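You operate a simulated robot arm through the tools that you are given. There is no shell and no other tool. Be economical: measure what you need, move in short steps, check, and stop when the job is done.

The job below is to be done with a simulated two-armed robot. You get a single attempt, and the scene is never put back.

Task
Fetch the gauge from the shelf of the bagging bench and set it in the purple tray. Pick up the white bottle that says "soap" from the top of the bagging bench with one hand, pass it to the other hand and put it on the top of the scoops table. Stack the can that says "OIL" from the top of the bagging bench on top of the can that says "grease". Take the yellow sign on the top of the bagging bench and put it away on the shelf under the check bench. Put the white tub marked "95" from the top of the bagging bench on the cream card and the white tub labelled "72" on the top of the level table. Turn the cold dial to -12 C. Do these in any order. Set down upright: white bottle, yellow sign, white tub.

The check looks at the end state, three seconds after you hand in, the way a careful person would. Anything else that was tipped, shoved, dropped, spilled or broken makes it a failure.

Robot
Two 7-joint arms with two-finger parallel grippers on one trunk, on a base that drives. Base frame: it is fixed to the floor where the robot stands at the start and does not move with it; the origin is under the middle of the robot, x ahead of it, y to its left, z up; the surface under the hand at the start is at about z = 80. Units: cm, rad, N and s.
The left shoulder is at the start at [7, 17.7, 109.5], the right one opposite. With the tool pointing down near the work surface each hand reaches from about 30 to 74 cm from the robot's upright axis, wherever it stands, measured 20 degrees to its own side. Places, roughly: cold dial [100, 230, 70]; cream card [50, 50, 75]; gauge [50, 0, 25]; green can, red can [50, -25, 75]; purple tray (21x37x6 cm) [80, -320, 80]; shelf under the check bench [-280, -460, 30]; top of the level table (58x15 cm) [-262, -132, 78]; top of the scoops table [-430, -100, 60]; white bottle [50, 0, 75]; white tub [50, 100, 75]; yellow sign [50, -50, 75]. Payload 3.43 kg a hand.
The TCP of each hand is the grasp point between the finger pads, 3 cm short of the fingertips. In the tool frame z runs along the fingers and y along their closing line. Largest opening 9.4 cm; finger width 2.8, thickness 1; the body of the gripper, 5 by 9.6 cm, starts 5.5 cm behind the TCP.
Orientation is that of the tool frame in the base frame, as [roll, pitch, yaw] about the fixed x, y, z axes, in that order (R = Rz(yaw) Ry(pitch) Rx(roll)). With the fingers straight down and closing along the base's y, the tool's x points along the base's -x, its y along +y and its z along -z.

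Tools
- The arms move only by the tool arm_command. It takes "left_motion", "right_motion" or both (then of equal length, played together; a hand with none holds still); each is a list of rows, each a list of 7 numbers: the turn, a rotation vector about the tool's x, y, z in rad, then the shift along the tool's x, y, z in cm, then the closure, from 0 (fully open) to 1 (shut). In form: [[wx, wy, wz, tx, ty, tz, hand], ...]. A call has 1 to 8 rows; each row shifts and turns the commanded pose from where the row before left it, along the tool's axes as they then stand. A row lasts 0.2 s, in which the tool goes at most 5 cm and 0.15 rad; a call with a longer step from one row to the next is refused whole, and so is a gripper value outside its range. Where a pose cannot be reached the arm comes as near as it can. A force on the tool above 40 N (or 10 N above the force at the start of the call, whichever is more), or a blocked arm, ends the call early, and 0.2 s more pass. The fingers move at their own pace (about 15.3 cm/s each) and stop on an object; they squeeze with about 21 N. The grip force told is the motor's: it shows also when the fingers shut on nothing. Time passes only in rows, and 0.2 s behind the last, so rows that do not move let the fingers close. The reply holds the time, the measured pose of the TCP, the force on the tool along the base axes, the opening and the grip force, in the units named above and with some noise, with the torque about the TCP (base axes, N m) and any sound that the robot's microphone picked up.
- Cameras (640 x 400 px; columns grow to the right, rows downward): "scene" is now at [12.91, 2.21, 139.83]; the picture's right is [0.26, -0.96, 0.00], its down [-0.69, -0.19, -0.70] and it looks along [0.68, 0.18, -0.71] (base axes); focal length 214 px, centre (320, 200). "left" rides on the left gripper at [7.6, -1.4, -10.2] in its tool frame; the picture's right is [0.18, 0.98, 0.00], its down [-0.75, 0.14, -0.64] and it looks along [-0.63, 0.12, 0.77] (tool axes); focal length 243 px, centre (320, 200). "right" rides on the right gripper at [7.6, 1.4, -10.2] in its tool frame; the picture's right is [-0.18, 0.98, 0.00], its down [-0.75, -0.14, -0.64] and it looks along [-0.63, -0.12, 0.77] (tool axes); focal length 243 px, centre (320, 200). There is no depth. A picture from a camera that has moved, and an enlarged one, comes with that camera's place and axes in the base frame and with its lens.
- get_image(camera): a new picture of that camera. It takes no simulated time.
- move_column(by): slides the trunk up (or, below 0, down) by that many cm; the arms and the scene camera ride with it, the base frame stays. It gives what a move gives, with no picture.
- steer(legs): drives the robot by 1 to 6 legs, each [ahead, turn to the left] in cm and rad, along the robot's own axes; the way and the turn of a leg run together, so that a leg with both is an arc; at most 150 cm and 3.142 rad a leg. The arms and the cameras ride along, it lands a little off, and it stops where it bumps. It gives what a move gives.
- pan_tilt(pan, tilt): turns the head with the scene camera to pan (to the left, within 1.501 rad either way) and tilt (down, from -0.506 to 1.204), counted from straight ahead of the robot. It gives what a move gives.
- enlarge(camera, box): a new picture of the part [left, top, right, bottom] of that camera's present view, enlarged. It takes no simulated time.
- finish_job(): hands the job in; it is judged then, once.

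Go step by step. Nothing tells you exact positions but the pictures and the camera data: compare them with the known pose of the tool, close in by small moves and look again before you grip or let go. The budget is 207 turns and 194 pictures, counting those below and the enlarged ones. Unless the task says otherwise, let go and move clear before handing in.

The tools are called after "Emit:" by a JSON object that holds its "name" and its "arguments". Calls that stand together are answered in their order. arm_command: Moves the arms, as the interface text tells. Its arguments: {"type":"object","properties":{"left_motion":{"type":"array","items":{"type":"array","items":{"type":"number"}}},"right_motion":{"type":"array","items":{"type":"array","items":{"type":"number"}}}},"required":[]} The other tools are called the same way: move_column (by) slides the trunk up or down; steer (legs) drives the base; pan_tilt (pan, tilt) turns the head that bears the scene camera; get_image (camera) takes a picture; enlarge (camera, box) takes an enlarged picture of a part of a camera's view; finish_job () hands the job in.

At the start:

```text
time_s: 0.0
left_ee_pos: [53.96, 22.87, 119.65]
left_tcp_rot: [3.14, -0.001, 3.141]
left_ft_force: [-0.4, -0.3, 0.0]
left_torque: [-0.04, -0.01, -0.01]
left_grip_width: 9.4
left_grasp_force: 0.0
right_ee_pos: [53.76, -20.3, 119.93]
right_tcp_rot: [3.141, 0.002, -3.14]
right_ft_force: [0.3, -0.3, 0.1]
right_torque: [-0.01, -0.02, 0.01]
right_grip_width: 9.42
right_grasp_force: 0.1
trunk travel left (down, up): [-67.5, 16.5]
robot x, y, heading: [-0.05, -0.16, -0.001]
head pan, tilt: [0.265, 0.791]
```

scene: 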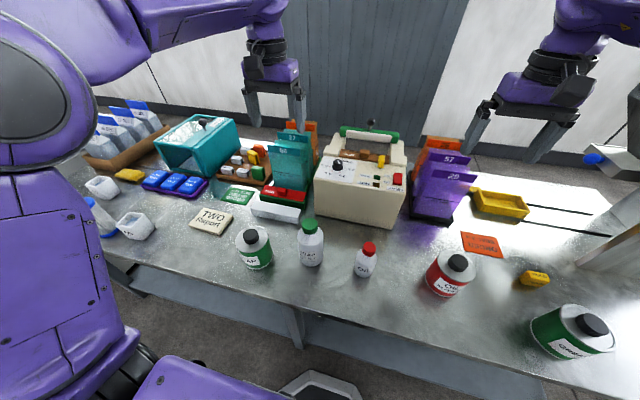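
right: 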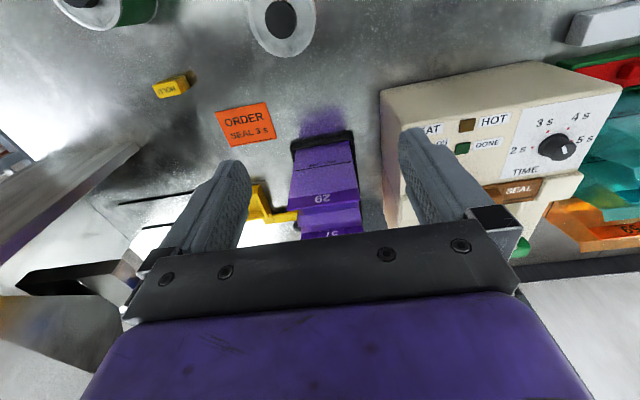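
left: 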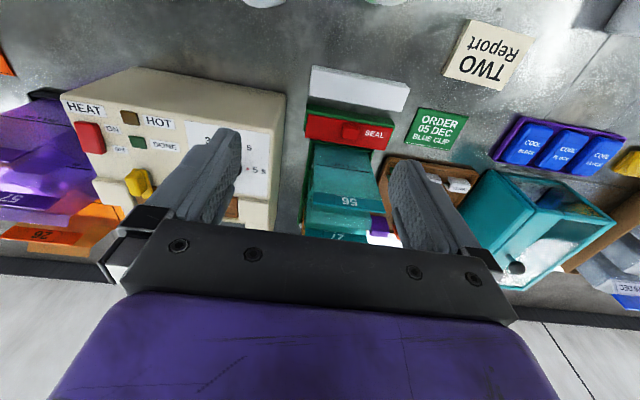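

I see the bagging bench ahead with cans, bottles, tubs and cards. First I'll look more closely at the labels and at both sides.

Emit:
{"name": "enlarge", "arguments": {"camera": "scene", "box": [220, 200, 420, 320]}}

Emit:
{"name": "enlarge", "arguments": {"camera": "scene", "box": [400, 200, 640, 370]}}

Emit:
{"name": "enlarge", "arguments": {"camera": "scene", "box": [60, 90, 260, 250]}}

Emit:
{"name": "pan_tilt", "arguments": {"pan": 0.9, "tilt": 0.6}}

Emit:
{"name": "get_image", "arguments": {"camera": "scene"}}

Emit:
{"name": "pan_tilt", "arguments": {"pan": -0.7, "tilt": 0.7}}

Emit:
{"name": "get_image", "arguments": {"camera": "scene"}}

```text
3.20 times, centred on (320, 260) of scene
camera zoom: at [12.91, 2.21, 139.83], right [0.26, -0.96, 0.0], down [-0.69, -0.19, -0.7], along [0.68, 0.18, -0.71], focal length 686 px, centre (320, 8)
```

zoom: 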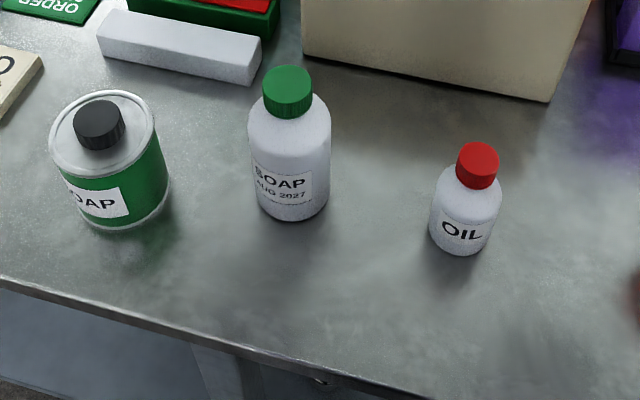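

```text
2.35 times, centred on (520, 285) of scene
camera zoom: at [12.91, 2.21, 139.83], right [0.26, -0.96, 0.0], down [-0.69, -0.19, -0.7], along [0.68, 0.18, -0.71], focal length 505 px, centre (-151, 0)
```

zoom: 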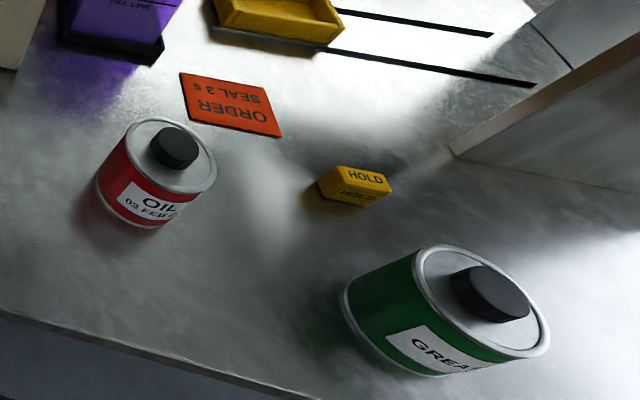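

```text
2.50 times, centred on (160, 170) of scene
camera zoom: at [12.91, 2.21, 139.83], right [0.26, -0.96, 0.0], down [-0.69, -0.19, -0.7], along [0.68, 0.18, -0.71], focal length 536 px, centre (720, 275)
```

zoom: 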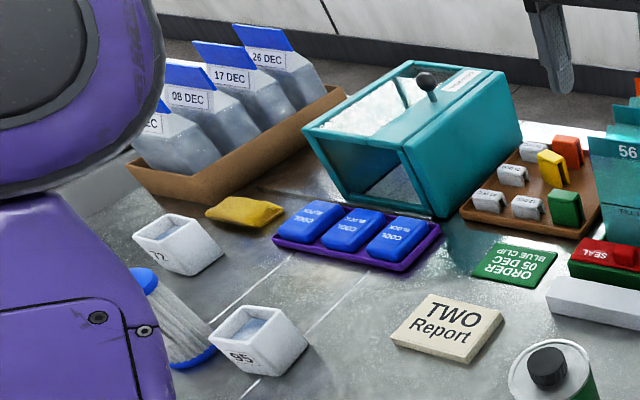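

```text
time_s: 1.0
left_ee_pos: [54.12, 22.96, 119.67]
left_tcp_rot: [3.14, -0.002, 3.14]
left_ft_force: [0.0, -0.3, 0.0]
left_torque: [-0.03, -0.01, 0.03]
left_grip_width: 9.39
left_grasp_force: 0.0
right_ee_pos: [53.85, -20.21, 119.93]
right_tcp_rot: [3.141, -0.002, -3.141]
right_ft_force: [1.5, 0.1, 0.6]
right_torque: [-0.02, 0.04, 0.02]
right_grip_width: 9.41
right_grasp_force: 0.1
trunk travel left (down, up): [-67.5, 16.5]
robot x, y, heading: [0.14, -0.12, 0.0]
head pan, tilt: [0.901, 0.6]
```

```text
187 pictures are left
camera scene: at [10.59, 7.0, 141.45], right [0.78, -0.62, 0.0], down [-0.35, -0.44, -0.82], along [0.51, 0.65, -0.57], focal length 214 px, centre (320, 200)
```

scene: 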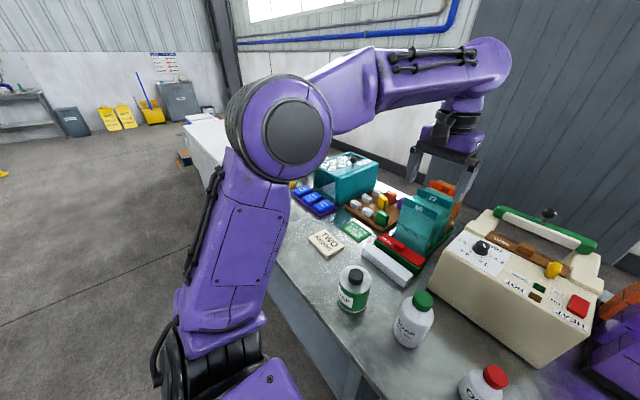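

```text
time_s: 2.7
left_ee_pos: [54.04, 22.88, 119.72]
left_tcp_rot: [-3.141, -0.001, -3.141]
left_ft_force: [0.2, 0.7, -0.2]
left_torque: [-0.01, 0.03, 0.0]
left_grip_width: 9.4
left_grasp_force: 0.0
right_ee_pos: [53.84, -20.31, 119.89]
right_tcp_rot: [-3.14, 0.001, 3.14]
right_ft_force: [-0.6, -0.1, -0.3]
right_torque: [-0.01, 0.01, -0.03]
right_grip_width: 9.39
right_grasp_force: 0.0
trunk travel left (down, up): [-67.5, 16.5]
robot x, y, heading: [-0.2, 0.03, 0.002]
head pan, tilt: [-0.7, 0.7]
```

```text
186 pictures are left
camera scene: at [11.59, -5.39, 140.59], right [-0.64, -0.77, 0.0], down [-0.49, 0.41, -0.76], along [0.59, -0.49, -0.64], focal length 214 px, centre (320, 200)
```

scene: 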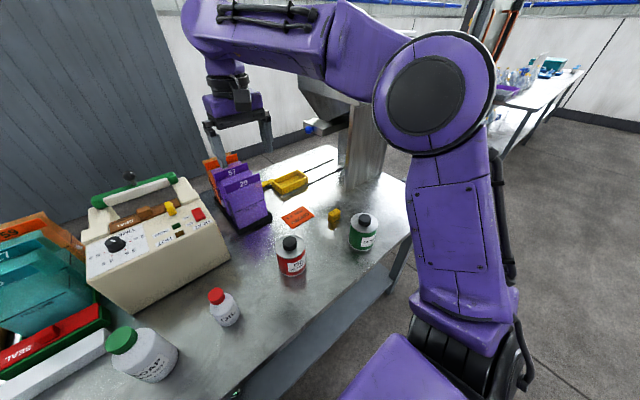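

The red OIL can is at about [47,-25], the green GREASE can about [39,-48] and the yellow HOLD sign about [53,-49]. I'll bring the right hand above the OIL can and look.

Emit:
{"name": "arm_command", "arguments": {"right_motion": [[0, 0, 0, 1.5, -1.2, 3.5, 0], [0, 0, 0, 1.5, -1.2, 3.5, 0], [0, 0, 0, 1.5, -1.2, 3.5, 0], [0, 0, 0, 1.5, -1.2, 3.5, 0]]}}

Emit:
{"name": "get_image", "arguments": {"camera": "right"}}

Emit:
{"name": "get_image", "arguments": {"camera": "scene"}}

```text
time_s: 3.7
left_ee_pos: [54.0, 22.72, 119.76]
left_tcp_rot: [-3.141, 0.0, 3.14]
left_ft_force: [0.5, 0.3, -0.2]
left_torque: [0.01, 0.03, -0.01]
left_grip_width: 9.39
left_grasp_force: 0.1
right_ee_pos: [47.75, -25.09, 105.83]
right_tcp_rot: [3.139, 0.001, 3.141]
right_ft_force: [-0.5, 0.7, 0.3]
right_torque: [0.0, 0.01, -0.01]
right_grip_width: 9.39
right_grasp_force: 0.1
trunk travel left (down, up): [-67.5, 16.5]
robot x, y, heading: [0.15, 0.02, -0.001]
head pan, tilt: [-0.7, 0.7]
```

```text
185 pictures are left
camera right: at [40.22, -23.58, 116.04], right [0.18, 0.98, 0.0], down [0.75, -0.14, 0.64], along [0.63, -0.12, -0.77], focal length 243 px, centre (320, 200)
```

right: 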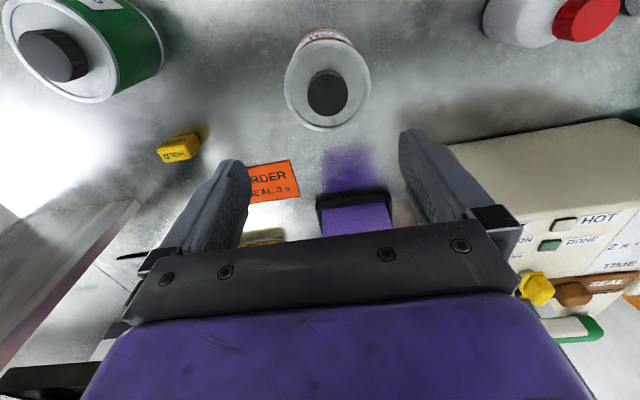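

```text
184 pictures are left
camera scene: at [11.55, -5.47, 140.59], right [-0.64, -0.76, 0.0], down [-0.49, 0.42, -0.76], along [0.59, -0.49, -0.64], focal length 214 px, centre (320, 200)
```

scene: 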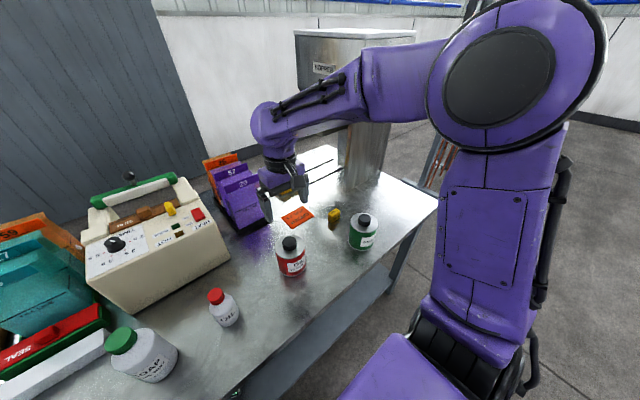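

Emit:
{"name": "enlarge", "arguments": {"camera": "right", "box": [260, 20, 400, 140]}}

Emit:
{"name": "enlarge", "arguments": {"camera": "scene", "box": [250, 190, 400, 290]}}

```text
3.33 times, centred on (330, 80) of right
camera zoom: at [40.22, -23.58, 116.04], right [0.18, 0.98, 0.0], down [0.75, -0.14, 0.64], along [0.63, -0.12, -0.77], focal length 809 px, centre (287, 600)
```

zoom: 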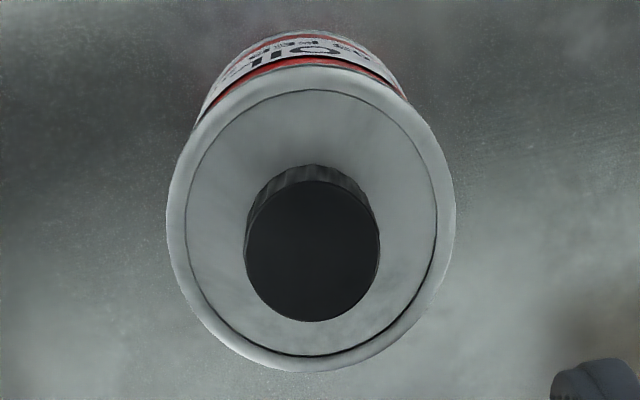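

```text
4.00 times, centred on (325, 240) of scene
camera zoom: at [11.55, -5.47, 140.59], right [-0.64, -0.76, 0.0], down [-0.49, 0.42, -0.76], along [0.59, -0.49, -0.64], focal length 858 px, centre (300, 40)
```

zoom: 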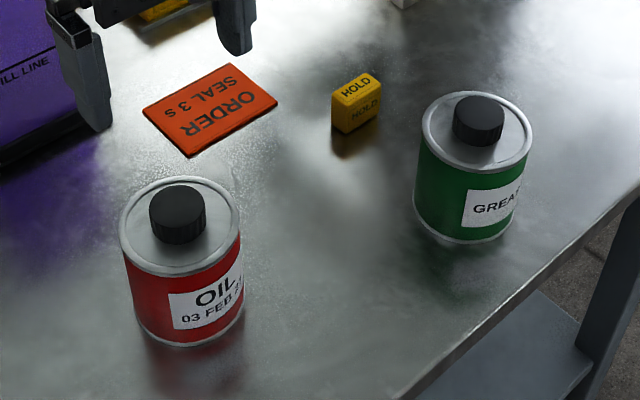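

The OIL can's cap is about 4 cm wide with its top near z 90.5, and GREASE's cap is near [40,-47.4,92]. I'll grip the OIL can by its cap, so I go lower and check the alignment.

Emit:
{"name": "arm_command", "arguments": {"right_motion": [[0, 0, 0, -0.1, 0.4, 3.4, 0], [0, 0, 0, -0.1, 0.4, 3.4, 0], [0, 0, 0, 0, 0, 0, 0]]}}

Emit:
{"name": "get_image", "arguments": {"camera": "right"}}

Emit:
{"name": "enlarge", "arguments": {"camera": "scene", "box": [230, 170, 390, 290]}}

```text
time_s: 4.5
left_ee_pos: [54.04, 22.9, 119.69]
left_tcp_rot: [-3.141, 0.0, -3.141]
left_ft_force: [-0.5, -0.3, -0.1]
left_torque: [-0.01, 0.0, 0.01]
left_grip_width: 9.4
left_grasp_force: 0.0
right_ee_pos: [47.89, -24.28, 99.24]
right_tcp_rot: [-3.141, 0.002, -3.141]
right_ft_force: [-0.6, 0.7, -0.5]
right_torque: [-0.03, 0.01, 0.02]
right_grip_width: 9.43
right_grasp_force: 0.1
trunk travel left (down, up): [-67.5, 16.5]
robot x, y, heading: [0.06, -0.03, 0.002]
head pan, tilt: [-0.7, 0.7]
```

```text
181 pictures are left
camera right: at [40.35, -22.68, 109.36], right [0.18, 0.98, 0.0], down [0.75, -0.14, 0.64], along [0.63, -0.12, -0.77], focal length 243 px, centre (320, 200)
```

right: 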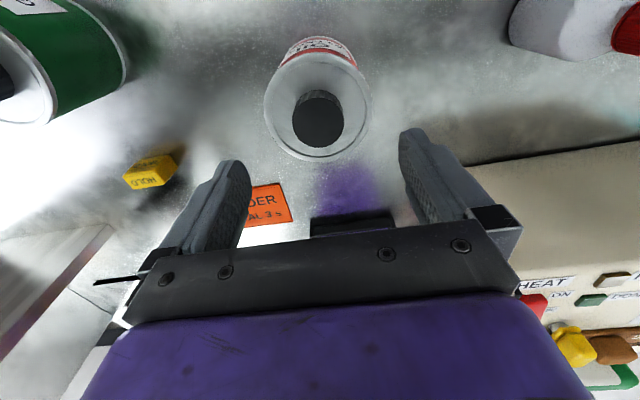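

```text
3.33 times, centred on (310, 230) of scene
camera zoom: at [11.52, -5.38, 140.59], right [-0.64, -0.76, 0.0], down [-0.49, 0.41, -0.77], along [0.59, -0.49, -0.64], focal length 715 px, centre (353, 100)
```

zoom: 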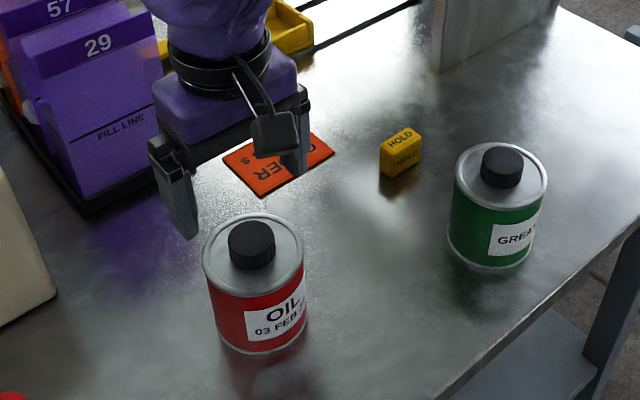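

The cap's at [47.7,-24.25], top about 90.7, so the hand is aligned. Lower around the cap and close.

Emit:
{"name": "arm_command", "arguments": {"right_motion": [[0, 0, 0, 0.2, 0, 3, 0.3], [0, 0, 0, 0, 0, 2.7, 0.3], [0, 0, 0, 0, 0, 1, 0.3], [0, 0, 0, 0, 0, 0, 0.3]]}}

Emit:
{"name": "get_image", "arguments": {"camera": "right"}}

Emit:
{"name": "enlarge", "arguments": {"camera": "scene", "box": [230, 170, 390, 290]}}

```text
time_s: 5.5
left_ee_pos: [53.98, 22.82, 119.64]
left_tcp_rot: [-3.141, 0.0, 3.141]
left_ft_force: [0.5, -1.1, -0.2]
left_torque: [-0.02, -0.01, -0.03]
left_grip_width: 9.42
left_grasp_force: 0.0
right_ee_pos: [47.99, -24.41, 92.54]
right_tcp_rot: [3.141, 0.004, 3.141]
right_ft_force: [0.2, -2.6, 8.6]
right_torque: [0.02, 0.07, -0.08]
right_grip_width: 6.56
right_grasp_force: 0.1
trunk travel left (down, up): [-67.5, 16.5]
robot x, y, heading: [0.01, 0.13, 0.001]
head pan, tilt: [-0.7, 0.7]
```

```text
179 pictures are left
camera right: at [40.35, -22.79, 102.65], right [0.19, 0.98, 0.0], down [0.75, -0.14, 0.64], along [0.63, -0.12, -0.76], focal length 243 px, centre (320, 200)
```

right: 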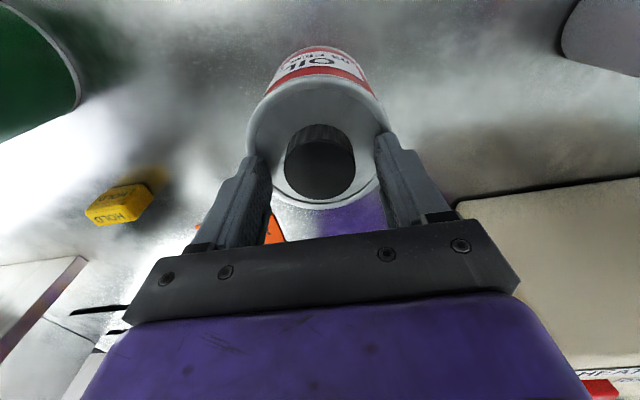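

```text
3.33 times, centred on (310, 230) of scene
camera zoom: at [11.51, -5.38, 140.61], right [-0.64, -0.76, 0.0], down [-0.49, 0.41, -0.77], along [0.59, -0.49, -0.64], focal length 715 px, centre (353, 100)
```

zoom: 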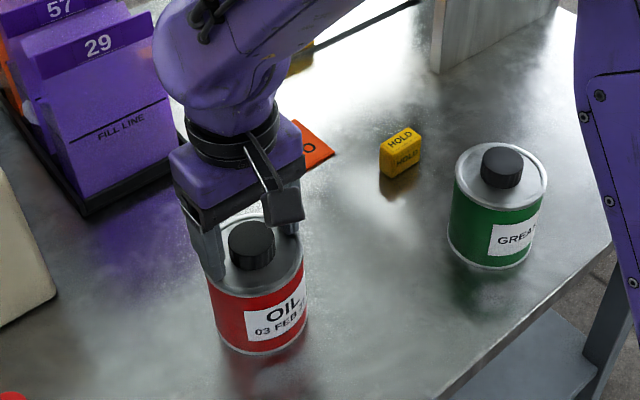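

Emit:
{"name": "arm_command", "arguments": {"right_motion": [[0, 0, 0, 0.15, 0, -0.2, 0.6], [0, 0, 0, 0, 0, 0, 1], [0, 0, 0, 0, 0, 0, 1], [0, 0, 0, 0, 0, 0, 1]]}}

Emit:
{"name": "arm_command", "arguments": {"right_motion": [[0, 0, 0, 0, 0, -1.5, 1], [0, 0, 0, 0, 0, -3, 1], [0, 0, 0, 0, 0, -4, 1], [0, 0, 0, 0, 0, -4, 1], [0, 0, 0, 0, 0, 0, 1]]}}

Emit:
{"name": "get_image", "arguments": {"camera": "right"}}

Emit:
{"name": "get_image", "arguments": {"camera": "scene"}}

```text
time_s: 6.5
left_ee_pos: [54.15, 22.81, 119.49]
left_tcp_rot: [3.142, 0.0, -3.141]
left_ft_force: [-0.6, -0.8, -0.6]
left_torque: [0.02, 0.01, -0.02]
left_grip_width: 9.41
left_grasp_force: 0.0
right_ee_pos: [47.8, -24.38, 92.62]
right_tcp_rot: [-3.14, 0.0, -3.141]
right_ft_force: [-0.1, 0.3, 0.6]
right_torque: [0.01, 0.01, 0.02]
right_grip_width: 3.96
right_grasp_force: 21.0
trunk travel left (down, up): [-67.5, 16.5]
robot x, y, heading: [0.03, 0.07, 0.004]
head pan, tilt: [-0.7, 0.7]
```

```text
time_s: 7.7
left_ee_pos: [54.16, 22.78, 119.53]
left_tcp_rot: [3.141, -0.002, -3.14]
left_ft_force: [0.4, 0.3, -0.6]
left_torque: [0.01, -0.02, 0.01]
left_grip_width: 9.41
left_grasp_force: 0.1
right_ee_pos: [47.86, -24.31, 105.07]
right_tcp_rot: [3.142, -0.003, -3.141]
right_ft_force: [-0.4, -0.1, -5.8]
right_torque: [0.02, -0.01, 0.0]
right_grip_width: 3.94
right_grasp_force: 20.7
trunk travel left (down, up): [-67.5, 16.5]
robot x, y, heading: [0.03, 0.21, 0.004]
head pan, tilt: [-0.7, 0.7]
```

```text
177 pictures are left
camera right: at [40.27, -22.77, 115.31], right [0.18, 0.98, 0.0], down [0.75, -0.14, 0.64], along [0.63, -0.12, -0.77], focal length 243 px, centre (320, 200)
```

right: 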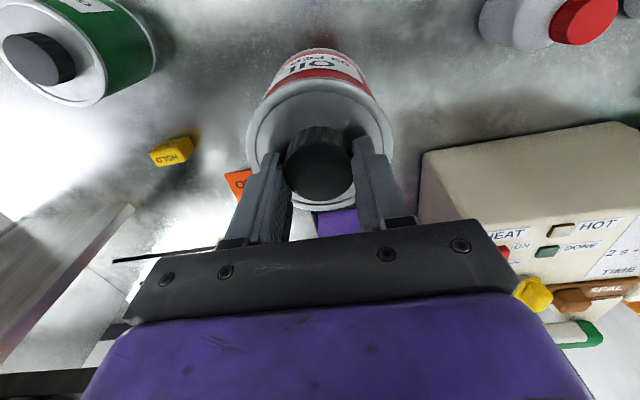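

```text
176 pictures are left
camera scene: at [11.73, -5.45, 140.57], right [-0.64, -0.76, 0.0], down [-0.49, 0.42, -0.76], along [0.58, -0.49, -0.65], focal length 214 px, centre (320, 200)
```

scene: 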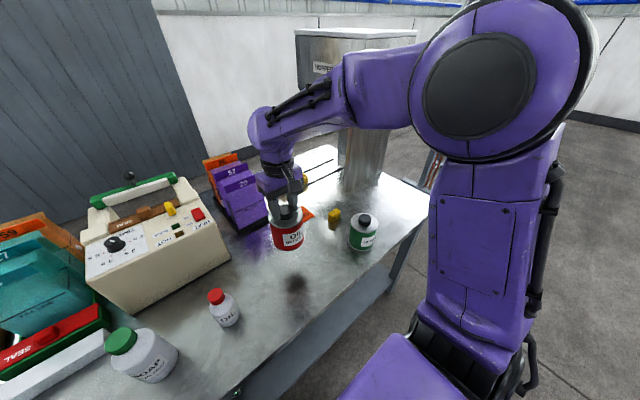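

The can is held. Lift it further and move above GREASE.

Emit:
{"name": "arm_command", "arguments": {"right_motion": [[0, 0, 0, 0, 0, -3.5, 1], [0, 0, 0, 0, 0, -3.5, 1], [0, 0, 0, 1.3, -3.0, 0, 1], [0, 0, 0, 1.3, -3.0, 0, 1], [0, 0, 0, 1.3, -3.0, 0, 1], [0, 0, 0, 1.3, -3.0, 0, 1], [0, 0, 0, 0, 0, 0, 1]]}}

Emit:
{"name": "get_image", "arguments": {"camera": "right"}}

Emit:
{"name": "get_image", "arguments": {"camera": "scene"}}

```text
time_s: 9.3
left_ee_pos: [54.16, 22.99, 119.57]
left_tcp_rot: [3.141, 0.0, -3.141]
left_ft_force: [0.1, -0.1, -0.9]
left_torque: [-0.04, -0.02, 0.0]
left_grip_width: 9.42
left_grasp_force: 0.1
right_ee_pos: [42.58, -36.05, 112.15]
right_tcp_rot: [-3.14, 0.001, 3.14]
right_ft_force: [0.0, 0.4, -4.5]
right_torque: [0.02, -0.02, 0.0]
right_grip_width: 3.93
right_grasp_force: 20.9
trunk travel left (down, up): [-67.5, 16.5]
robot x, y, heading: [0.05, -0.22, 0.001]
head pan, tilt: [-0.7, 0.7]
```

```text
175 pictures are left
camera right: at [35.06, -34.61, 122.27], right [0.19, 0.98, 0.0], down [0.75, -0.14, 0.64], along [0.63, -0.12, -0.77], focal length 243 px, centre (320, 200)
```

right: 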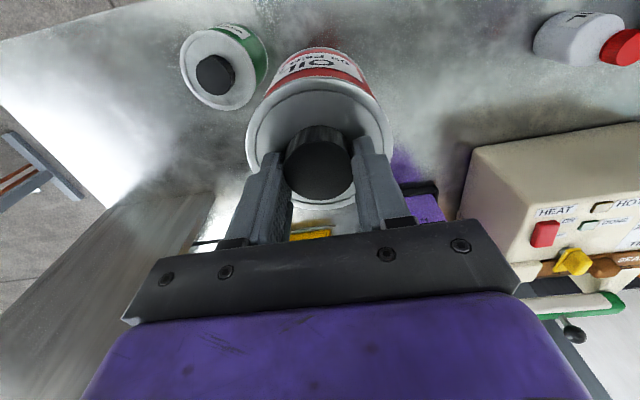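

```text
174 pictures are left
camera scene: at [11.67, -5.3, 140.58], right [-0.64, -0.77, 0.0], down [-0.49, 0.41, -0.76], along [0.58, -0.49, -0.64], focal length 214 px, centre (320, 200)
```

scene: 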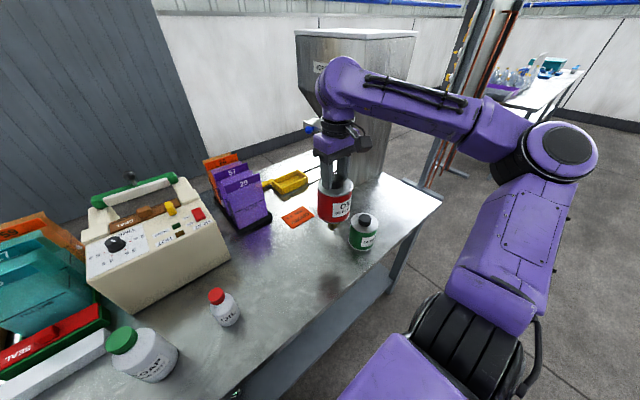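

Emit:
{"name": "enlarge", "arguments": {"camera": "right", "box": [160, 10, 280, 120]}}

Emit:
{"name": "enlarge", "arguments": {"camera": "scene", "box": [300, 150, 420, 260]}}

```text
3.64 times, centred on (220, 65) of right
camera zoom: at [35.06, -34.61, 122.27], right [0.19, 0.98, 0.0], down [0.75, -0.14, 0.64], along [0.63, -0.12, -0.77], focal length 882 px, centre (684, 691)
```

zoom: 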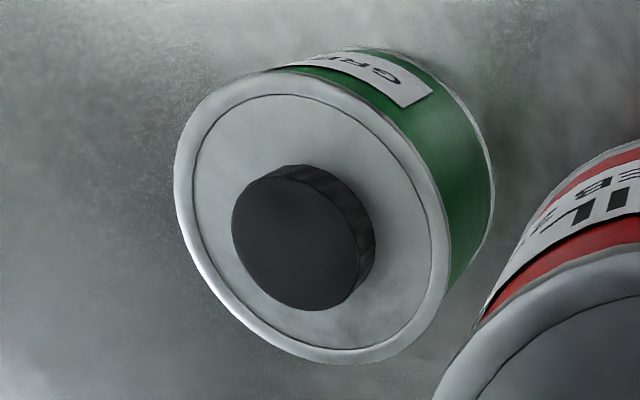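

```text
3.64 times, centred on (360, 205) of scene
camera zoom: at [11.67, -5.3, 140.58], right [-0.64, -0.77, 0.0], down [-0.49, 0.41, -0.76], along [0.58, -0.49, -0.64], focal length 780 px, centre (174, 182)
```

zoom: 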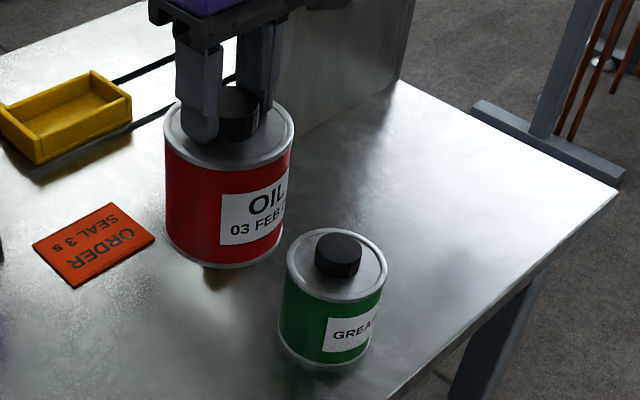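

Emit:
{"name": "arm_command", "arguments": {"right_motion": [[0, 0, 0, 0.9, -3.9, 0, 1], [0, 0, 0, 0.9, -3.9, 0, 1], [0, 0, 0, 0.9, -3.9, 0, 1], [0, 0, 0, 0, 0, 0, 1]]}}

Emit:
{"name": "enlarge", "arguments": {"camera": "right", "box": [200, 0, 440, 150]}}

Emit:
{"name": "enlarge", "arguments": {"camera": "scene", "box": [300, 150, 460, 260]}}

```text
time_s: 10.3
left_ee_pos: [54.2, 22.75, 119.68]
left_tcp_rot: [3.141, 0.0, -3.141]
left_ft_force: [-0.7, -0.1, 0.7]
left_torque: [0.0, 0.0, 0.03]
left_grip_width: 9.41
left_grasp_force: 0.0
right_ee_pos: [39.86, -48.05, 112.16]
right_tcp_rot: [3.139, 0.001, 3.141]
right_ft_force: [0.2, 0.1, -5.4]
right_torque: [0.01, -0.01, -0.02]
right_grip_width: 3.96
right_grasp_force: 21.1
trunk travel left (down, up): [-67.5, 16.5]
robot x, y, heading: [0.09, 0.07, -0.002]
head pan, tilt: [-0.7, 0.7]
```

```text
2.67 times, centred on (320, 75) of right
camera zoom: at [32.29, -46.48, 122.28], right [0.18, 0.98, 0.0], down [0.75, -0.14, 0.64], along [0.63, -0.12, -0.77], focal length 647 px, centre (320, 533)
```

zoom: 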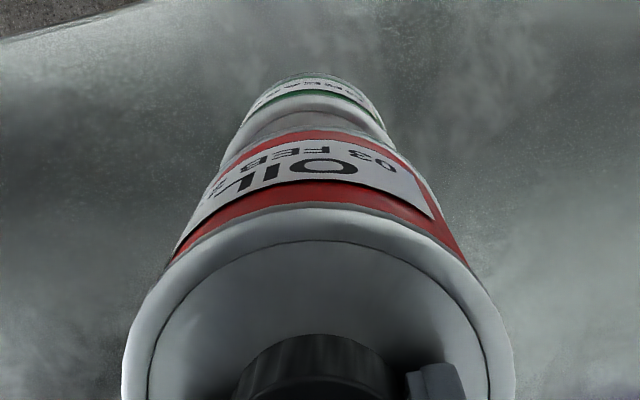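

```text
3.64 times, centred on (380, 205) of scene
camera zoom: at [11.65, -5.47, 140.58], right [-0.64, -0.76, 0.0], down [-0.49, 0.42, -0.76], along [0.58, -0.49, -0.64], focal length 780 px, centre (102, 182)
```

zoom: 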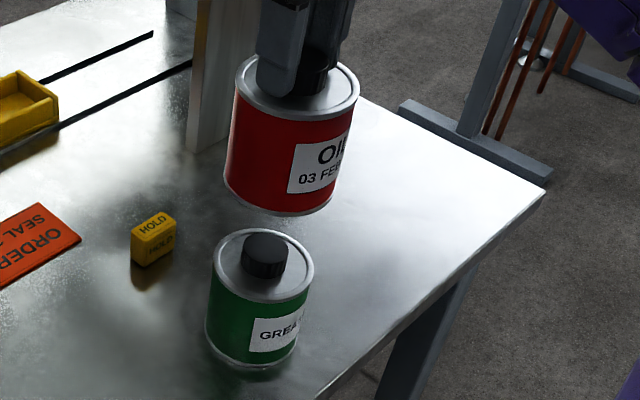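

The axes are within about 0.4 cm. I'll correct slightly and lower.

Emit:
{"name": "arm_command", "arguments": {"right_motion": [[0, 0, 0, 0, -0.3, 2.5, 1], [0, 0, 0, 0, 0, 2.5, 1], [0, 0, 0, 0, 0, 0, 1]]}}

Emit:
{"name": "enlarge", "arguments": {"camera": "scene", "box": [320, 170, 420, 250]}}

Emit:
{"name": "enlarge", "arguments": {"camera": "right", "box": [200, 0, 440, 150]}}

```text
time_s: 11.1
left_ee_pos: [54.01, 22.74, 119.75]
left_tcp_rot: [-3.141, 0.0, -3.142]
left_ft_force: [0.5, 0.1, -0.1]
left_torque: [-0.02, -0.03, -0.01]
left_grip_width: 9.4
left_grasp_force: 0.1
right_ee_pos: [39.68, -48.24, 107.01]
right_tcp_rot: [-3.14, -0.001, -3.141]
right_ft_force: [0.0, -0.2, -4.7]
right_torque: [0.01, -0.02, -0.05]
right_grip_width: 3.94
right_grasp_force: 20.7
trunk travel left (down, up): [-67.5, 16.5]
robot x, y, heading: [-0.41, -0.02, -0.0]
head pan, tilt: [-0.7, 0.7]
```

```text
5.00 times, centred on (370, 210) of scene
camera zoom: at [11.62, -5.41, 140.58], right [-0.64, -0.76, 0.0], down [-0.49, 0.41, -0.76], along [0.58, -0.49, -0.64], focal length 1072 px, centre (70, 150)
```

zoom: 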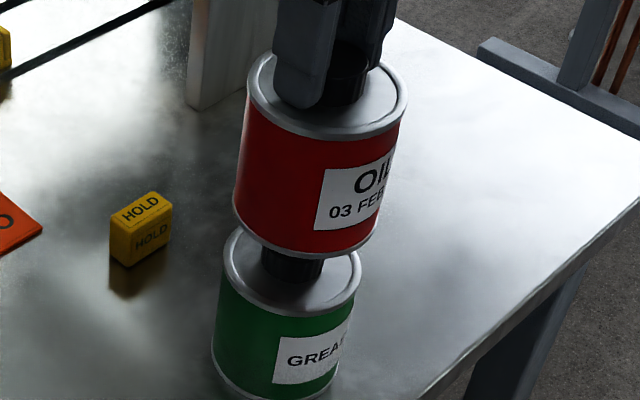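

```text
2.67 times, centred on (320, 75) of right
camera zoom: at [32.29, -46.71, 117.23], right [0.18, 0.98, 0.0], down [0.75, -0.14, 0.64], along [0.63, -0.12, -0.77], focal length 647 px, centre (320, 533)
```

zoom: 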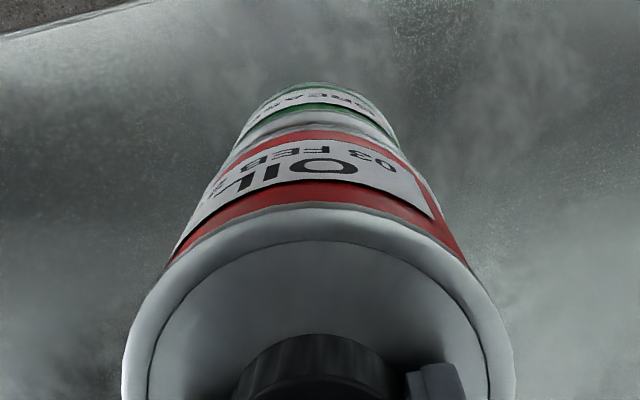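

Emit:
{"name": "arm_command", "arguments": {"right_motion": [[0, 0, 0, 0, 0, 0.8, 1], [0, 0, 0, 0, 0, 0.6, 1], [0, 0, 0, 0, 0, 0, 1]]}}

Emit:
{"name": "enlarge", "arguments": {"camera": "scene", "box": [320, 170, 420, 250]}}

```text
time_s: 11.9
left_ee_pos: [54.05, 22.68, 119.68]
left_tcp_rot: [-3.142, -0.001, -3.141]
left_ft_force: [-0.3, -0.2, -0.8]
left_torque: [-0.01, 0.01, -0.04]
left_grip_width: 9.41
left_grasp_force: 0.1
right_ee_pos: [39.92, -48.21, 105.6]
right_tcp_rot: [3.141, 0.0, 3.141]
right_ft_force: [-0.2, -1.2, -4.7]
right_torque: [-0.01, -0.04, 0.01]
right_grip_width: 3.95
right_grasp_force: 20.9
trunk travel left (down, up): [-67.5, 16.5]
robot x, y, heading: [-0.17, 0.06, 0.002]
head pan, tilt: [-0.7, 0.7]
```

```text
5.00 times, centred on (370, 210) of scene
camera zoom: at [11.64, -5.49, 140.58], right [-0.64, -0.76, 0.0], down [-0.49, 0.42, -0.76], along [0.58, -0.49, -0.64], focal length 1072 px, centre (70, 150)
```

zoom: 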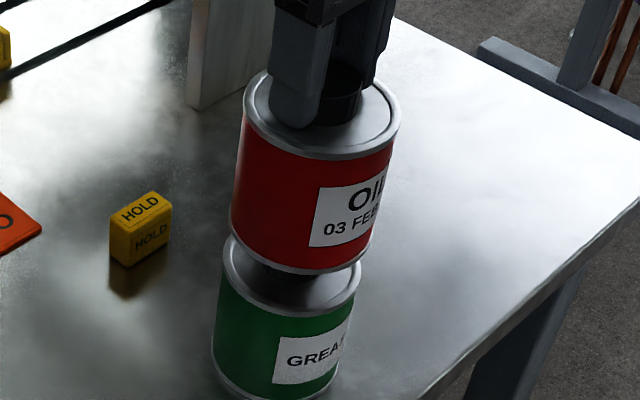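

Emit:
{"name": "arm_command", "arguments": {"right_motion": [[0, 0, 0, 0, 0, 0.5, 1], [0, 0, 0, 0, 0, 0, 1]]}}

Emit:
{"name": "arm_command", "arguments": {"right_motion": [[0, 0, 0, 0, 0, 0.4, 1], [0, 0, 0, 0, 0, 0, 1]]}}

Emit:
{"name": "enlarge", "arguments": {"camera": "scene", "box": [320, 170, 420, 250]}}

```text
time_s: 12.5
left_ee_pos: [53.98, 22.83, 119.59]
left_tcp_rot: [3.141, 0.001, 3.141]
left_ft_force: [1.8, 0.2, -0.9]
left_torque: [-0.01, -0.02, -0.01]
left_grip_width: 9.4
left_grasp_force: 0.1
right_ee_pos: [39.84, -48.42, 105.09]
right_tcp_rot: [-3.141, 0.0, 3.141]
right_ft_force: [-0.9, 0.5, -6.2]
right_torque: [-0.02, 0.02, 0.02]
right_grip_width: 3.97
right_grasp_force: 20.9
trunk travel left (down, up): [-67.5, 16.5]
robot x, y, heading: [-0.29, 0.13, 0.0]
head pan, tilt: [-0.7, 0.7]
```

```text
time_s: 13.1
left_ee_pos: [54.06, 22.69, 119.71]
left_tcp_rot: [-3.141, 0.001, 3.141]
left_ft_force: [-0.2, -0.9, 0.2]
left_torque: [-0.02, -0.04, 0.03]
left_grip_width: 9.39
left_grasp_force: 0.1
right_ee_pos: [39.8, -48.19, 104.83]
right_tcp_rot: [-3.141, 0.0, 3.141]
right_ft_force: [0.3, 0.3, -5.7]
right_torque: [-0.02, 0.0, -0.01]
right_grip_width: 3.97
right_grasp_force: 21.1
trunk travel left (down, up): [-67.5, 16.5]
robot x, y, heading: [0.28, -0.09, -0.003]
head pan, tilt: [-0.7, 0.7]
```

```text
5.00 times, centred on (370, 210) of scene
camera zoom: at [11.64, -5.47, 140.58], right [-0.64, -0.76, 0.0], down [-0.49, 0.42, -0.76], along [0.58, -0.49, -0.64], focal length 1072 px, centre (70, 150)
```

zoom: 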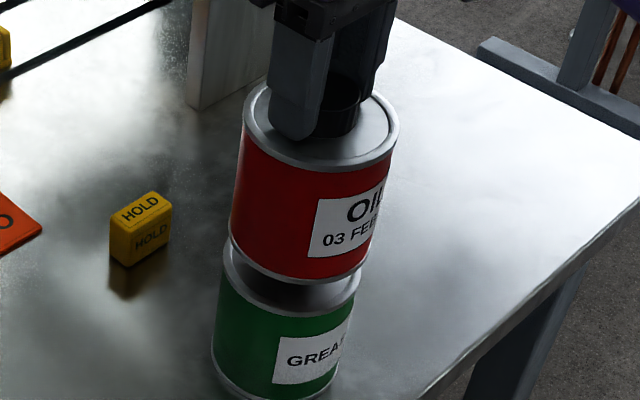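

Emit:
{"name": "arm_command", "arguments": {"right_motion": [[0, 0, 0, 0, 0, 0.4, 1], [0, 0, 0, 0, 0, 0, 1]]}}

Emit:
{"name": "arm_command", "arguments": {"right_motion": [[0, 0, 0, 0, 0, 0.4, 1], [0, 0, 0, 0, 0, 0, 1]]}}

Emit:
{"name": "enlarge", "arguments": {"camera": "scene", "box": [320, 170, 420, 250]}}

```text
time_s: 13.7
left_ee_pos: [54.02, 22.8, 119.71]
left_tcp_rot: [-3.141, 0.0, -3.141]
left_ft_force: [0.2, 0.2, 0.2]
left_torque: [0.0, 0.02, -0.03]
left_grip_width: 9.41
left_grasp_force: 0.1
right_ee_pos: [39.82, -48.32, 104.36]
right_tcp_rot: [3.141, 0.0, -3.14]
right_ft_force: [-0.5, 1.2, -5.6]
right_torque: [-0.01, 0.01, 0.03]
right_grip_width: 3.94
right_grasp_force: 20.6
trunk travel left (down, up): [-67.5, 16.5]
robot x, y, heading: [-0.35, 0.23, 0.001]
head pan, tilt: [-0.7, 0.7]
```

```text
time_s: 14.3
left_ee_pos: [54.03, 22.82, 119.71]
left_tcp_rot: [-3.141, 0.0, 3.14]
left_ft_force: [0.1, 0.7, 0.1]
left_torque: [-0.01, 0.03, 0.03]
left_grip_width: 9.43
left_grasp_force: 0.0
right_ee_pos: [39.8, -48.32, 104.13]
right_tcp_rot: [-3.142, -0.002, 3.14]
right_ft_force: [-0.4, -0.1, -0.9]
right_torque: [0.01, -0.14, 0.02]
right_grip_width: 3.94
right_grasp_force: 20.7
trunk travel left (down, up): [-67.5, 16.5]
robot x, y, heading: [0.46, -0.18, 0.002]
head pan, tilt: [-0.7, 0.7]
```

```text
5.00 times, centred on (370, 210) of scene
camera zoom: at [11.61, -5.44, 140.59], right [-0.64, -0.76, 0.0], down [-0.49, 0.42, -0.76], along [0.58, -0.49, -0.64], focal length 1072 px, centre (70, 150)
```

zoom: 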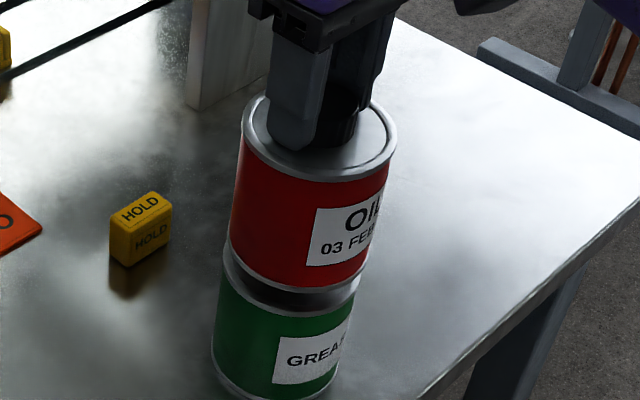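

Emit:
{"name": "arm_command", "arguments": {"right_motion": [[0, 0, 0, 0, 0, 0.2, 1], [0, 0, 0, 0, 0, 0, 1]]}}

Emit:
{"name": "enlarge", "arguments": {"camera": "right", "box": [200, 0, 440, 150]}}

Emit:
{"name": "get_image", "arguments": {"camera": "left"}}

```text
time_s: 14.9
left_ee_pos: [54.08, 22.99, 119.73]
left_tcp_rot: [-3.142, 0.001, -3.141]
left_ft_force: [-0.7, -0.4, -0.1]
left_torque: [-0.01, -0.02, -0.01]
left_grip_width: 9.39
left_grasp_force: 0.0
right_ee_pos: [39.7, -48.2, 104.0]
right_tcp_rot: [-3.138, 0.002, -3.141]
right_ft_force: [4.1, -2.7, 14.5]
right_torque: [-0.18, -0.44, 0.01]
right_grip_width: 3.96
right_grasp_force: 20.6
trunk travel left (down, up): [-67.5, 16.5]
robot x, y, heading: [-0.15, 0.39, 0.001]
head pan, tilt: [-0.7, 0.7]
```

```text
2.67 times, centred on (320, 75) of right
camera zoom: at [32.22, -46.69, 114.17], right [0.18, 0.98, 0.0], down [0.75, -0.14, 0.65], along [0.63, -0.12, -0.76], focal length 647 px, centre (320, 533)
```

zoom: 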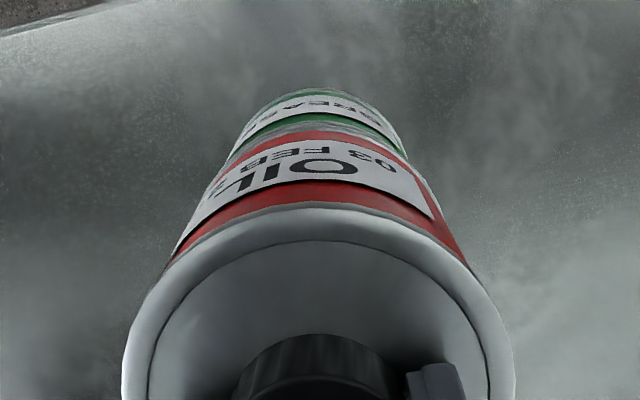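

```text
163 pictures are left
camera left: at [46.49, 21.49, 129.87], right [-0.18, 0.98, 0.0], down [0.75, 0.14, 0.64], along [0.63, 0.12, -0.77], focal length 243 px, centre (320, 200)
```

left: 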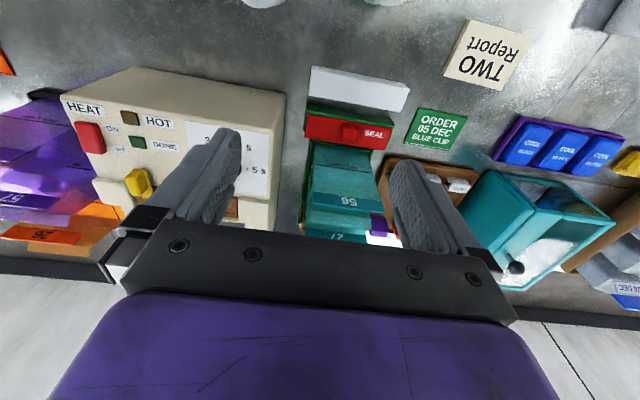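

The can rests on the GREASE cap with the contact centre within 0.7 cm of the axis. Release by opening slightly and lift straight up.

Emit:
{"name": "arm_command", "arguments": {"right_motion": [[0, 0, 0, 0, 0, -0.25, 1], [0, 0, 0, 0, 0, 0, 0.5], [0, 0, 0, 0, 0, 0, 0.48], [0, 0, 0, 0, 0, 0, 0.48]]}}

Emit:
{"name": "enlarge", "arguments": {"camera": "scene", "box": [320, 170, 420, 250]}}

Emit:
{"name": "arm_command", "arguments": {"right_motion": [[0, 0, 0, 0, 0, -1, 0.48], [0, 0, 0, 0, 0, -2, 0.48], [0, 0, 0, 0, 0, -4, 0.48], [0, 0, 0, 0, 0, -4, 0.48], [0, 0, 0, -2, 4, 0, 0.3], [0, 0, 0, -2, 4, 0, 0.3], [0, 0, 0, -2, 2, 0, 0.3]]}}

Emit:
{"name": "get_image", "arguments": {"camera": "scene"}}

Emit:
{"name": "get_image", "arguments": {"camera": "right"}}

```text
time_s: 15.9
left_ee_pos: [54.01, 22.83, 119.79]
left_tcp_rot: [3.142, 0.002, -3.141]
left_ft_force: [0.2, -0.1, 0.5]
left_torque: [-0.03, 0.02, -0.02]
left_grip_width: 9.38
left_grasp_force: 0.1
right_ee_pos: [39.63, -48.38, 104.06]
right_tcp_rot: [-3.141, 0.0, 3.14]
right_ft_force: [0.3, -0.5, -0.2]
right_torque: [0.02, 0.02, -0.01]
right_grip_width: 4.9
right_grasp_force: 0.0
trunk travel left (down, up): [-67.5, 16.5]
robot x, y, heading: [0.09, 0.17, -0.001]
head pan, tilt: [-0.7, 0.7]
```

```text
5.00 times, centred on (370, 210) of scene
camera zoom: at [11.58, -5.42, 140.58], right [-0.64, -0.76, 0.0], down [-0.49, 0.42, -0.76], along [0.58, -0.49, -0.64], focal length 1072 px, centre (70, 150)
```

zoom: 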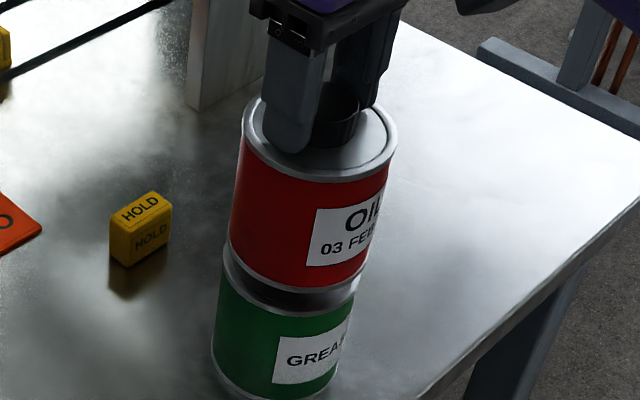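

```text
time_s: 17.5
left_ee_pos: [54.22, 22.98, 119.52]
left_tcp_rot: [-3.141, 0.0, -3.141]
left_ft_force: [0.2, 0.7, -0.2]
left_torque: [-0.01, 0.04, 0.01]
left_grip_width: 9.42
left_grasp_force: 0.2
right_ee_pos: [45.76, -38.1, 115.3]
right_tcp_rot: [-3.14, 0.0, 3.141]
right_ft_force: [-0.6, -0.3, 0.0]
right_torque: [0.0, -0.01, 0.02]
right_grip_width: 6.59
right_grasp_force: 0.1
trunk travel left (down, up): [-67.5, 16.5]
robot x, y, heading: [0.21, 0.21, 0.007]
head pan, tilt: [-0.7, 0.7]
```

```text
161 pictures are left
camera scene: at [11.64, -5.28, 140.58], right [-0.64, -0.77, 0.0], down [-0.49, 0.41, -0.77], along [0.58, -0.49, -0.64], focal length 214 px, centre (320, 200)
```

scene: 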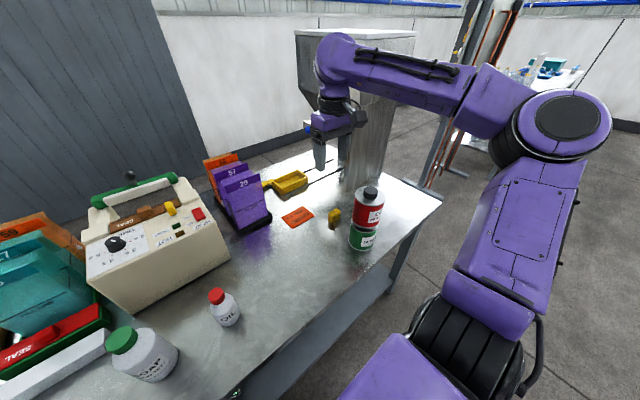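

```text
160 pictures are left
camera right: at [38.37, -36.63, 125.38], right [0.18, 0.98, 0.0], down [0.75, -0.14, 0.64], along [0.63, -0.12, -0.77], focal length 243 px, centre (320, 200)
```

right: 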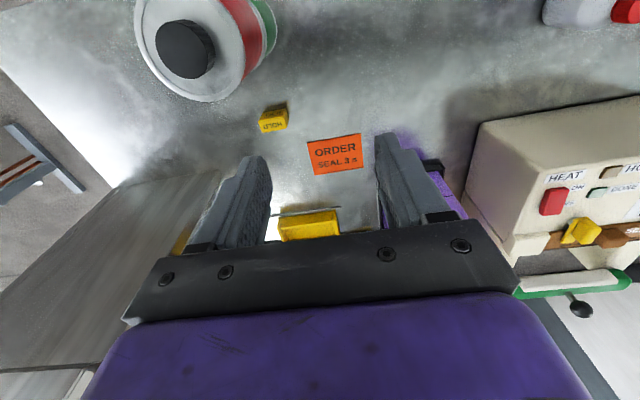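

The OIL can is stacked. Next I look closely at the HOLD sign.

Emit:
{"name": "enlarge", "arguments": {"camera": "right", "box": [240, 90, 320, 140]}}

Emit:
{"name": "enlarge", "arguments": {"camera": "scene", "box": [300, 190, 380, 240]}}

```text
8.00 times, centred on (280, 115) of right
camera zoom: at [38.37, -36.63, 125.38], right [0.18, 0.98, 0.0], down [0.75, -0.14, 0.64], along [0.63, -0.12, -0.77], focal length 1941 px, centre (640, 880)
```

zoom: 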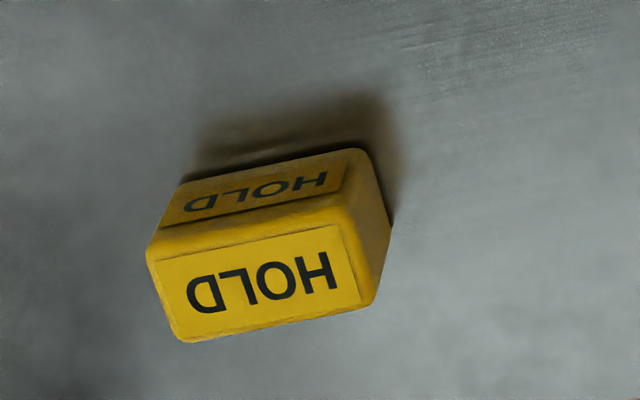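

```text
8.00 times, centred on (340, 215) of scene
camera zoom: at [11.64, -5.28, 140.58], right [-0.64, -0.77, 0.0], down [-0.49, 0.41, -0.77], along [0.58, -0.49, -0.64], focal length 1716 px, centre (160, 80)
```

zoom: 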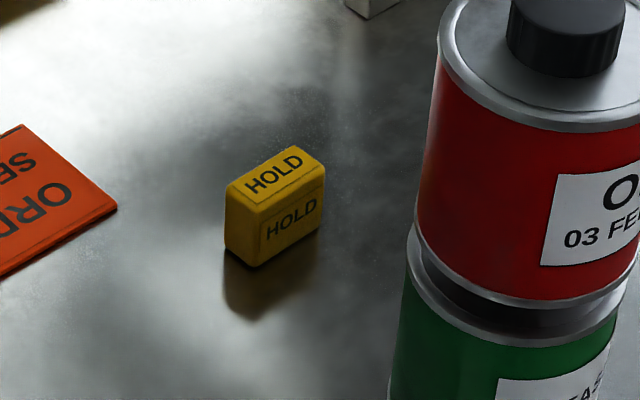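

The HOLD block is about 4.3×2×3 cm at about [52.3,-47.5], with the can stack right behind it. I'll turn the right hand 90° so the camera and body stay clear of the stack, and grip the thin side.

Emit:
{"name": "arm_command", "arguments": {"right_motion": [[0, 0, 0.143, 0, 0, 0, 0.3], [0, 0, 0.143, 0, 0, 0, 0.3], [0, 0, 0.143, 0, 0, 0, 0.3], [0, 0, 0.143, 0, 0, 0, 0.3], [0, 0, 0.143, 0, 0, 0, 0.3], [0, 0, 0.143, 0, 0, 0, 0.3]]}}

Emit:
{"name": "arm_command", "arguments": {"right_motion": [[0, 0, 0.143, 0, 0, 0, 0.3], [0, 0, 0.143, 0, 0, 0, 0.3], [0, 0, 0.143, 0, 0, 0, 0.3], [0, 0, 0.143, 0, 0, 0, 0.3], [0, 0, 0.143, 0, 0, 0, 0.3], [0, 0, 0, 0, 0, 0, 0.3]]}}

Emit:
{"name": "get_image", "arguments": {"camera": "right"}}

Emit:
{"name": "get_image", "arguments": {"camera": "scene"}}

```text
time_s: 18.9
left_ee_pos: [54.0, 22.89, 119.59]
left_tcp_rot: [3.141, 0.0, 3.141]
left_ft_force: [-0.2, 0.0, 0.1]
left_torque: [-0.02, 0.0, 0.02]
left_grip_width: 9.38
left_grasp_force: 0.2
right_ee_pos: [45.71, -38.29, 115.04]
right_tcp_rot: [3.141, 0.0, 2.283]
right_ft_force: [0.2, -0.2, -0.5]
right_torque: [-0.01, -0.01, -0.01]
right_grip_width: 6.6
right_grasp_force: 0.1
trunk travel left (down, up): [-67.5, 16.5]
robot x, y, heading: [0.07, 0.26, -0.003]
head pan, tilt: [-0.7, 0.7]
```

```text
time_s: 20.3
left_ee_pos: [54.02, 22.87, 119.67]
left_tcp_rot: [-3.14, 0.0, 3.141]
left_ft_force: [1.1, -0.5, 0.4]
left_torque: [0.02, -0.02, 0.02]
left_grip_width: 9.41
left_grasp_force: 0.1
right_ee_pos: [45.76, -38.31, 115.05]
right_tcp_rot: [3.14, -0.001, 1.569]
right_ft_force: [-0.5, 0.2, -0.4]
right_torque: [-0.01, 0.0, 0.03]
right_grip_width: 6.57
right_grasp_force: 0.0
trunk travel left (down, up): [-67.5, 16.5]
robot x, y, heading: [-0.23, -0.41, -0.003]
head pan, tilt: [-0.7, 0.7]
```

```text
157 pictures are left
camera right: at [47.35, -30.6, 125.26], right [0.98, -0.19, 0.0], down [-0.14, -0.75, 0.64], along [-0.12, -0.63, -0.77], focal length 243 px, centre (320, 200)
```

right: 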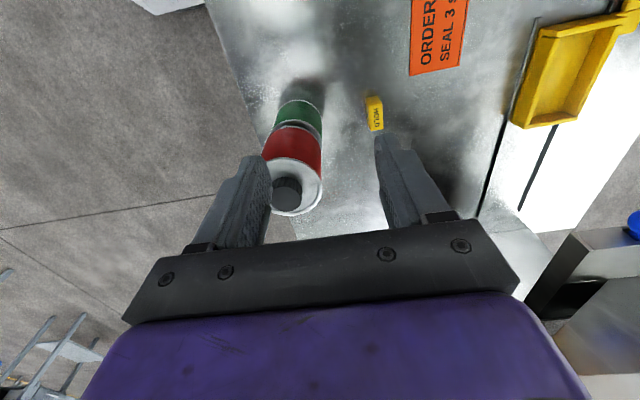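

```text
156 pictures are left
camera scene: at [11.59, -5.4, 140.59], right [-0.64, -0.76, 0.0], down [-0.49, 0.41, -0.76], along [0.58, -0.49, -0.64], focal length 214 px, centre (320, 200)
```

scene: 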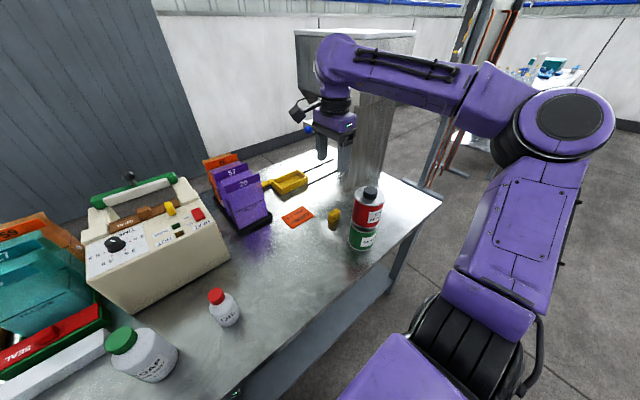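

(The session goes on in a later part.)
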